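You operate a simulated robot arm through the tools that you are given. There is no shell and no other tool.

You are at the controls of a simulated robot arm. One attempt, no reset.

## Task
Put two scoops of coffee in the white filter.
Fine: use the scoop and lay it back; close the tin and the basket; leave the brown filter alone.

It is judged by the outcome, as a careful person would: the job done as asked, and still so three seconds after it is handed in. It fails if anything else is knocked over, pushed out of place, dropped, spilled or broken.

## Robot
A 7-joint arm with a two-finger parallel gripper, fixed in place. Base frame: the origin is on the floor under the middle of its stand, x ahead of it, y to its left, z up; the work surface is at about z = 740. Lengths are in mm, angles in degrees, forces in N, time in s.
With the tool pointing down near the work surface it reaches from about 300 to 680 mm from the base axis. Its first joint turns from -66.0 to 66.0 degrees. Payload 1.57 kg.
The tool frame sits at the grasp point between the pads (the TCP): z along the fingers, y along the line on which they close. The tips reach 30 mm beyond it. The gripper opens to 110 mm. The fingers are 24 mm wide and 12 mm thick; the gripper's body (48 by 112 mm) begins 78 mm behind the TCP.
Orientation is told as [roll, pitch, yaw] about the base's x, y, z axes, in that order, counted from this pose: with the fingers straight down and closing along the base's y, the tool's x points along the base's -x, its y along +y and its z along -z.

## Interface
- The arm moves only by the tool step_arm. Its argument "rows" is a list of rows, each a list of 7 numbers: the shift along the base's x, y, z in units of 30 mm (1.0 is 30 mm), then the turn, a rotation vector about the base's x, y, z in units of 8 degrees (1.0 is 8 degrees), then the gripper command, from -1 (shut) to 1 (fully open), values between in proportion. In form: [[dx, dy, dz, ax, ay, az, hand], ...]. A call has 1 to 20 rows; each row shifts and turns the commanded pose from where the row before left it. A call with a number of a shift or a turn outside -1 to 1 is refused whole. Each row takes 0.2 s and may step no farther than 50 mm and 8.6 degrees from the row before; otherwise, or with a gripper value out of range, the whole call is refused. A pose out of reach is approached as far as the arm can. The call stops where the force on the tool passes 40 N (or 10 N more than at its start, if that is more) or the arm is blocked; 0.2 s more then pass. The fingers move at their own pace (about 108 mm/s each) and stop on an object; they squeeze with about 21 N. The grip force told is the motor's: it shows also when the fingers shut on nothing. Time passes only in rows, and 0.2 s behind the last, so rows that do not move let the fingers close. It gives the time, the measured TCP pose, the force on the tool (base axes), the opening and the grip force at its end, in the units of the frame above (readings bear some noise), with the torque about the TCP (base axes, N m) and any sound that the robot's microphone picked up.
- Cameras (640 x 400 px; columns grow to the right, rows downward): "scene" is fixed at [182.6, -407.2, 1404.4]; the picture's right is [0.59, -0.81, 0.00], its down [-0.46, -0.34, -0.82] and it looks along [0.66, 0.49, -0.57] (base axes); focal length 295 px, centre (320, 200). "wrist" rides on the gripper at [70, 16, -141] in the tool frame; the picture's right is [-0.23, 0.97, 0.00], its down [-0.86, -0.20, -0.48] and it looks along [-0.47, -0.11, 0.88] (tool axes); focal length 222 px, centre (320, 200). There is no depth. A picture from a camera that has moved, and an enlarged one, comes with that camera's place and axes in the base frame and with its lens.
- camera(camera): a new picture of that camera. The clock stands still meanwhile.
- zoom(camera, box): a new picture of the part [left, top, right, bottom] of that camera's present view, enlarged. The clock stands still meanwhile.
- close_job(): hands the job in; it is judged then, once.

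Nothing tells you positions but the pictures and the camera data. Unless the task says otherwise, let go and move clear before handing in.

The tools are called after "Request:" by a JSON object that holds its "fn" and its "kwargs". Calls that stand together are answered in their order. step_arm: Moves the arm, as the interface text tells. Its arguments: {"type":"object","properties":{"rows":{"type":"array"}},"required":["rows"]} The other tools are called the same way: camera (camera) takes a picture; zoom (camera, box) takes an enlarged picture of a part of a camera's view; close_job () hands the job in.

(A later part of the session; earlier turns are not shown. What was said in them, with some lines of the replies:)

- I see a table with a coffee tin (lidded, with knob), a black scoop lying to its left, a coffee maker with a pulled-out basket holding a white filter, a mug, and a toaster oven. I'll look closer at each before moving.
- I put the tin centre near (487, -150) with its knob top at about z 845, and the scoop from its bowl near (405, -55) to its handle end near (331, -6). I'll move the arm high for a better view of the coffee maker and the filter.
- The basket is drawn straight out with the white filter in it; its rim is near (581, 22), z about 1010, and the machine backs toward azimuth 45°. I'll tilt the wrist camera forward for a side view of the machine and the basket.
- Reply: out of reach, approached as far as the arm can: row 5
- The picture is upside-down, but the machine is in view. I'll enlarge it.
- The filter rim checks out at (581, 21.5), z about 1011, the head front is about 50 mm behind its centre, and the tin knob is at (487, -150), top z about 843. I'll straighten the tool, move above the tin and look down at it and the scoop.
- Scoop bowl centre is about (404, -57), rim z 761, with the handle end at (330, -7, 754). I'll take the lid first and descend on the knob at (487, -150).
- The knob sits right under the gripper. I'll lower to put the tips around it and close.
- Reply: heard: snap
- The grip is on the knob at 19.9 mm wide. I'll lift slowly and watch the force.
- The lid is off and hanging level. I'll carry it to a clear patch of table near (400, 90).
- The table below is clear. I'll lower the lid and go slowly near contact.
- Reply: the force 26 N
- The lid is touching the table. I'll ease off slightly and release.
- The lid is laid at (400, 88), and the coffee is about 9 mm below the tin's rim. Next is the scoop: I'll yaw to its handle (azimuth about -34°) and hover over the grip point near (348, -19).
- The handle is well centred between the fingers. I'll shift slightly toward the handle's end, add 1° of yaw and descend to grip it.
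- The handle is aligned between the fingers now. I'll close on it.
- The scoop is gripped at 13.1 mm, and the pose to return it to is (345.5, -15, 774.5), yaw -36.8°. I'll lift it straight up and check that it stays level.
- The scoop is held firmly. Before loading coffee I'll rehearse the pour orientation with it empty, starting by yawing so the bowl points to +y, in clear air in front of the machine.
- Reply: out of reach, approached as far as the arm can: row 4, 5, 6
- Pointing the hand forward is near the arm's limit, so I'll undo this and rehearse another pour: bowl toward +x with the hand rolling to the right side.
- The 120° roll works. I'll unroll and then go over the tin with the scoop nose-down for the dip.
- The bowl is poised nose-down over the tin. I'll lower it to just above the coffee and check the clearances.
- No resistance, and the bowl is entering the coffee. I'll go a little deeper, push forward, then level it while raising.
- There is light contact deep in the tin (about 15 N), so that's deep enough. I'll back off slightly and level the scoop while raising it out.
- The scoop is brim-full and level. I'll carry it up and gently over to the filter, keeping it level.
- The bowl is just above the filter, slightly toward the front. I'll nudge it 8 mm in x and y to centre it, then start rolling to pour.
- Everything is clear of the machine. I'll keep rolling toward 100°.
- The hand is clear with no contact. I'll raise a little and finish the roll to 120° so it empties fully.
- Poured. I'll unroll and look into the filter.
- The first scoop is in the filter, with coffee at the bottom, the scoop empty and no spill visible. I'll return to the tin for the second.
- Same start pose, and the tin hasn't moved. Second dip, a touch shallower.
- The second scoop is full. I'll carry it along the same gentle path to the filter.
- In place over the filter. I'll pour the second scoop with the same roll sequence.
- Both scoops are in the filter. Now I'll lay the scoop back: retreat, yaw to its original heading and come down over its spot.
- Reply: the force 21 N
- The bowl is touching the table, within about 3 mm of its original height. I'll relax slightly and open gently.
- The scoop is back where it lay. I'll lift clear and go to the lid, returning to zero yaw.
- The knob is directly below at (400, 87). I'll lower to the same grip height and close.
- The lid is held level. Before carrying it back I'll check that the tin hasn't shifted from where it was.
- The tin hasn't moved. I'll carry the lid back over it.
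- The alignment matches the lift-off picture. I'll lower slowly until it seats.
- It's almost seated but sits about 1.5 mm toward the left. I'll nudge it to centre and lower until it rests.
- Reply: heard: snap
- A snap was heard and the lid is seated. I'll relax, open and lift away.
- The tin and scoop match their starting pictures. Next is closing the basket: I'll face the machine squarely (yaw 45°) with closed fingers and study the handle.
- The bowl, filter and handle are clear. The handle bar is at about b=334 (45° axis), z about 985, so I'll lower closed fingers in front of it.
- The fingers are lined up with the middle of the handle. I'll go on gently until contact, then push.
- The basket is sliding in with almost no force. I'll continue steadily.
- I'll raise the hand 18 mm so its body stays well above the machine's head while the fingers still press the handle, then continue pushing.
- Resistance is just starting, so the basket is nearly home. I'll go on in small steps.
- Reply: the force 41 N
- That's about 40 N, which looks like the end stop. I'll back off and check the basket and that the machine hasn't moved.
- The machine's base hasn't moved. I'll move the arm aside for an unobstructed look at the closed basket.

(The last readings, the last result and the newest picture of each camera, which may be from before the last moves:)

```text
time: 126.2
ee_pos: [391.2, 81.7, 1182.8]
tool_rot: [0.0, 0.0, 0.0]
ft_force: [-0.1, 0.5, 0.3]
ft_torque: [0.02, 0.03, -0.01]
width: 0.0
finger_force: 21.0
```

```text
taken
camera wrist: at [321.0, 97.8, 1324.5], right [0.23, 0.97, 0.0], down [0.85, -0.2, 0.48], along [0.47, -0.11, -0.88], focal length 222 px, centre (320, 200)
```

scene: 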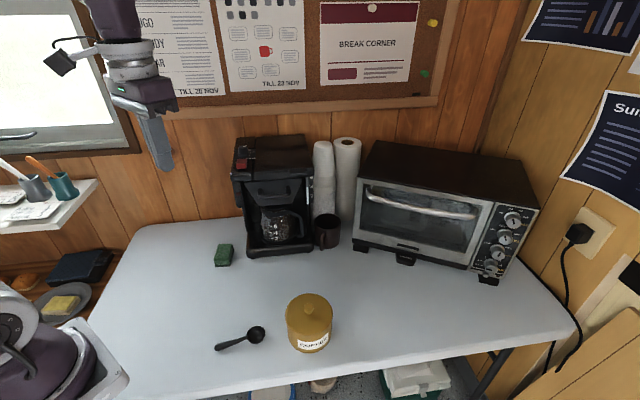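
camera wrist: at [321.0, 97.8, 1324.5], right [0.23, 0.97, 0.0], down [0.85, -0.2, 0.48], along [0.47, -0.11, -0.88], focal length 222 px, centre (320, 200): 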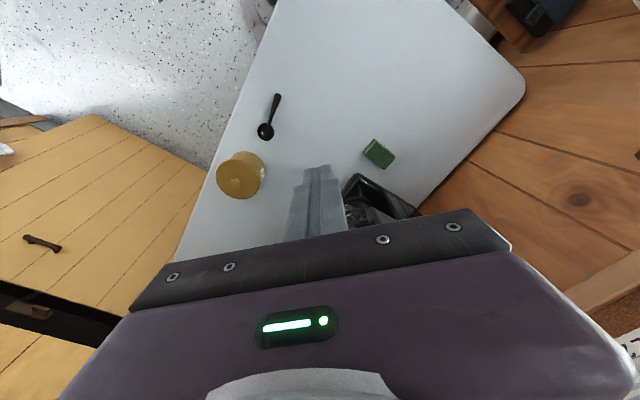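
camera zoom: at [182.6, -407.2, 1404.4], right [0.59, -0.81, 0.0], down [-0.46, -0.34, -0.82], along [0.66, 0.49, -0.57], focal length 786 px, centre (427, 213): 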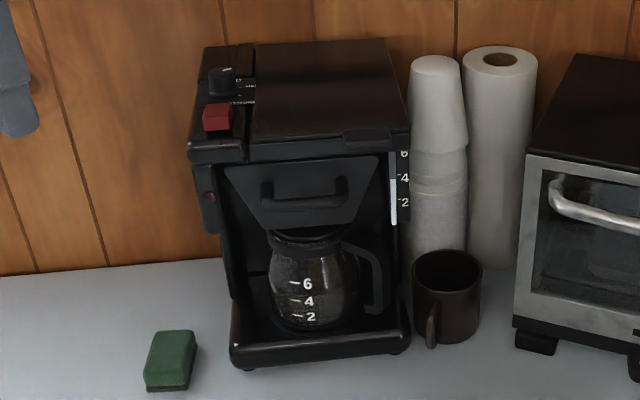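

The basket is closed flush under the head. I'll do a last close check for spills and of the lid, scoop and machine front.

Request:
{"fn": "zoom", "kwargs": {"camera": "scene", "box": [240, 145, 320, 215]}}

Request:
{"fn": "zoom", "kwargs": {"camera": "scene", "box": [200, 240, 360, 370]}}

Request:
{"fn": "zoom", "kwargs": {"camera": "scene", "box": [235, 200, 325, 265]}}

```text
5.71 times, centred on (280, 180) of scene
camera zoom: at [182.6, -407.2, 1404.4], right [0.59, -0.81, 0.0], down [-0.46, -0.34, -0.82], along [0.66, 0.49, -0.57], focal length 1684 px, centre (549, 314)
```

zoom: 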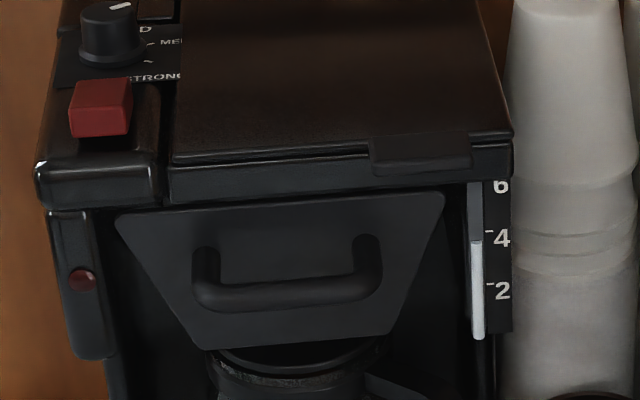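

```text
3.08 times, centred on (280, 305) of scene
camera zoom: at [182.6, -407.2, 1404.4], right [0.59, -0.81, 0.0], down [-0.46, -0.34, -0.82], along [0.66, 0.49, -0.57], focal length 907 px, centre (443, -123)
```

zoom: 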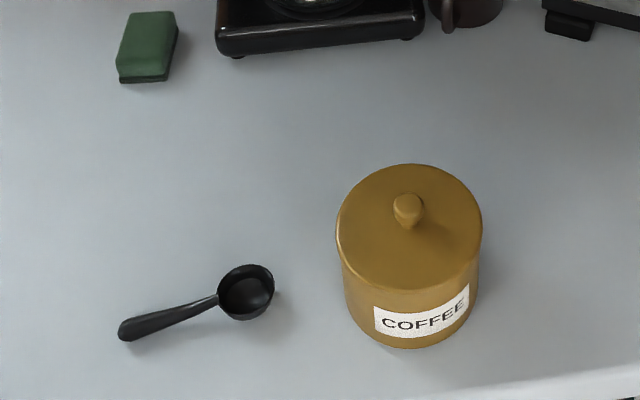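

```text
6.15 times, centred on (280, 232) of scene
camera zoom: at [182.6, -407.2, 1404.4], right [0.59, -0.81, 0.0], down [-0.46, -0.34, -0.82], along [0.66, 0.49, -0.57], focal length 1814 px, centre (566, 0)
```

zoom: 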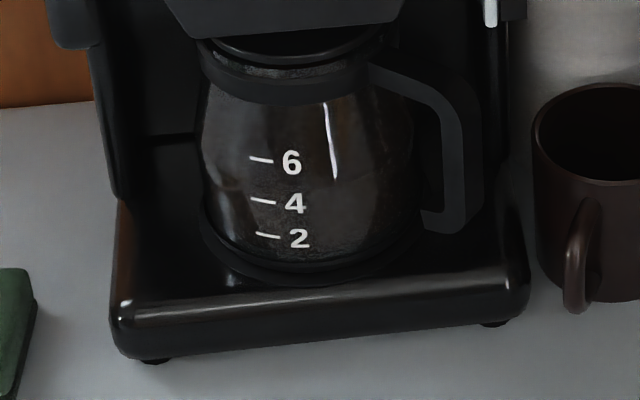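

The basket is shut, the tin is lidded, the scoop is back on its spot, and nothing is spilled or shifted. The arm is clear, so I'm handing the job in.

Request:
{"fn": "close_job", "kwargs": {}}

```text
The job is handed in.
```

The job is handed in. Two full scoops of coffee are in the white filter, and I saw no spills anywhere.

- **Scoop:** it is back on the table where it lay at the start, within a few millimetres.
- **Tin:** the lid is back on; it clicked as it seated. The tin is where it started.
- **Basket:** I pushed it in until it stopped, and it sits flush under the machine's head. The machine itself did not move.
- **Brown filter:** I never clearly spotted it in the pictures. The arm only touched the lid, the scoop, the tin while dipping, and the basket handle.
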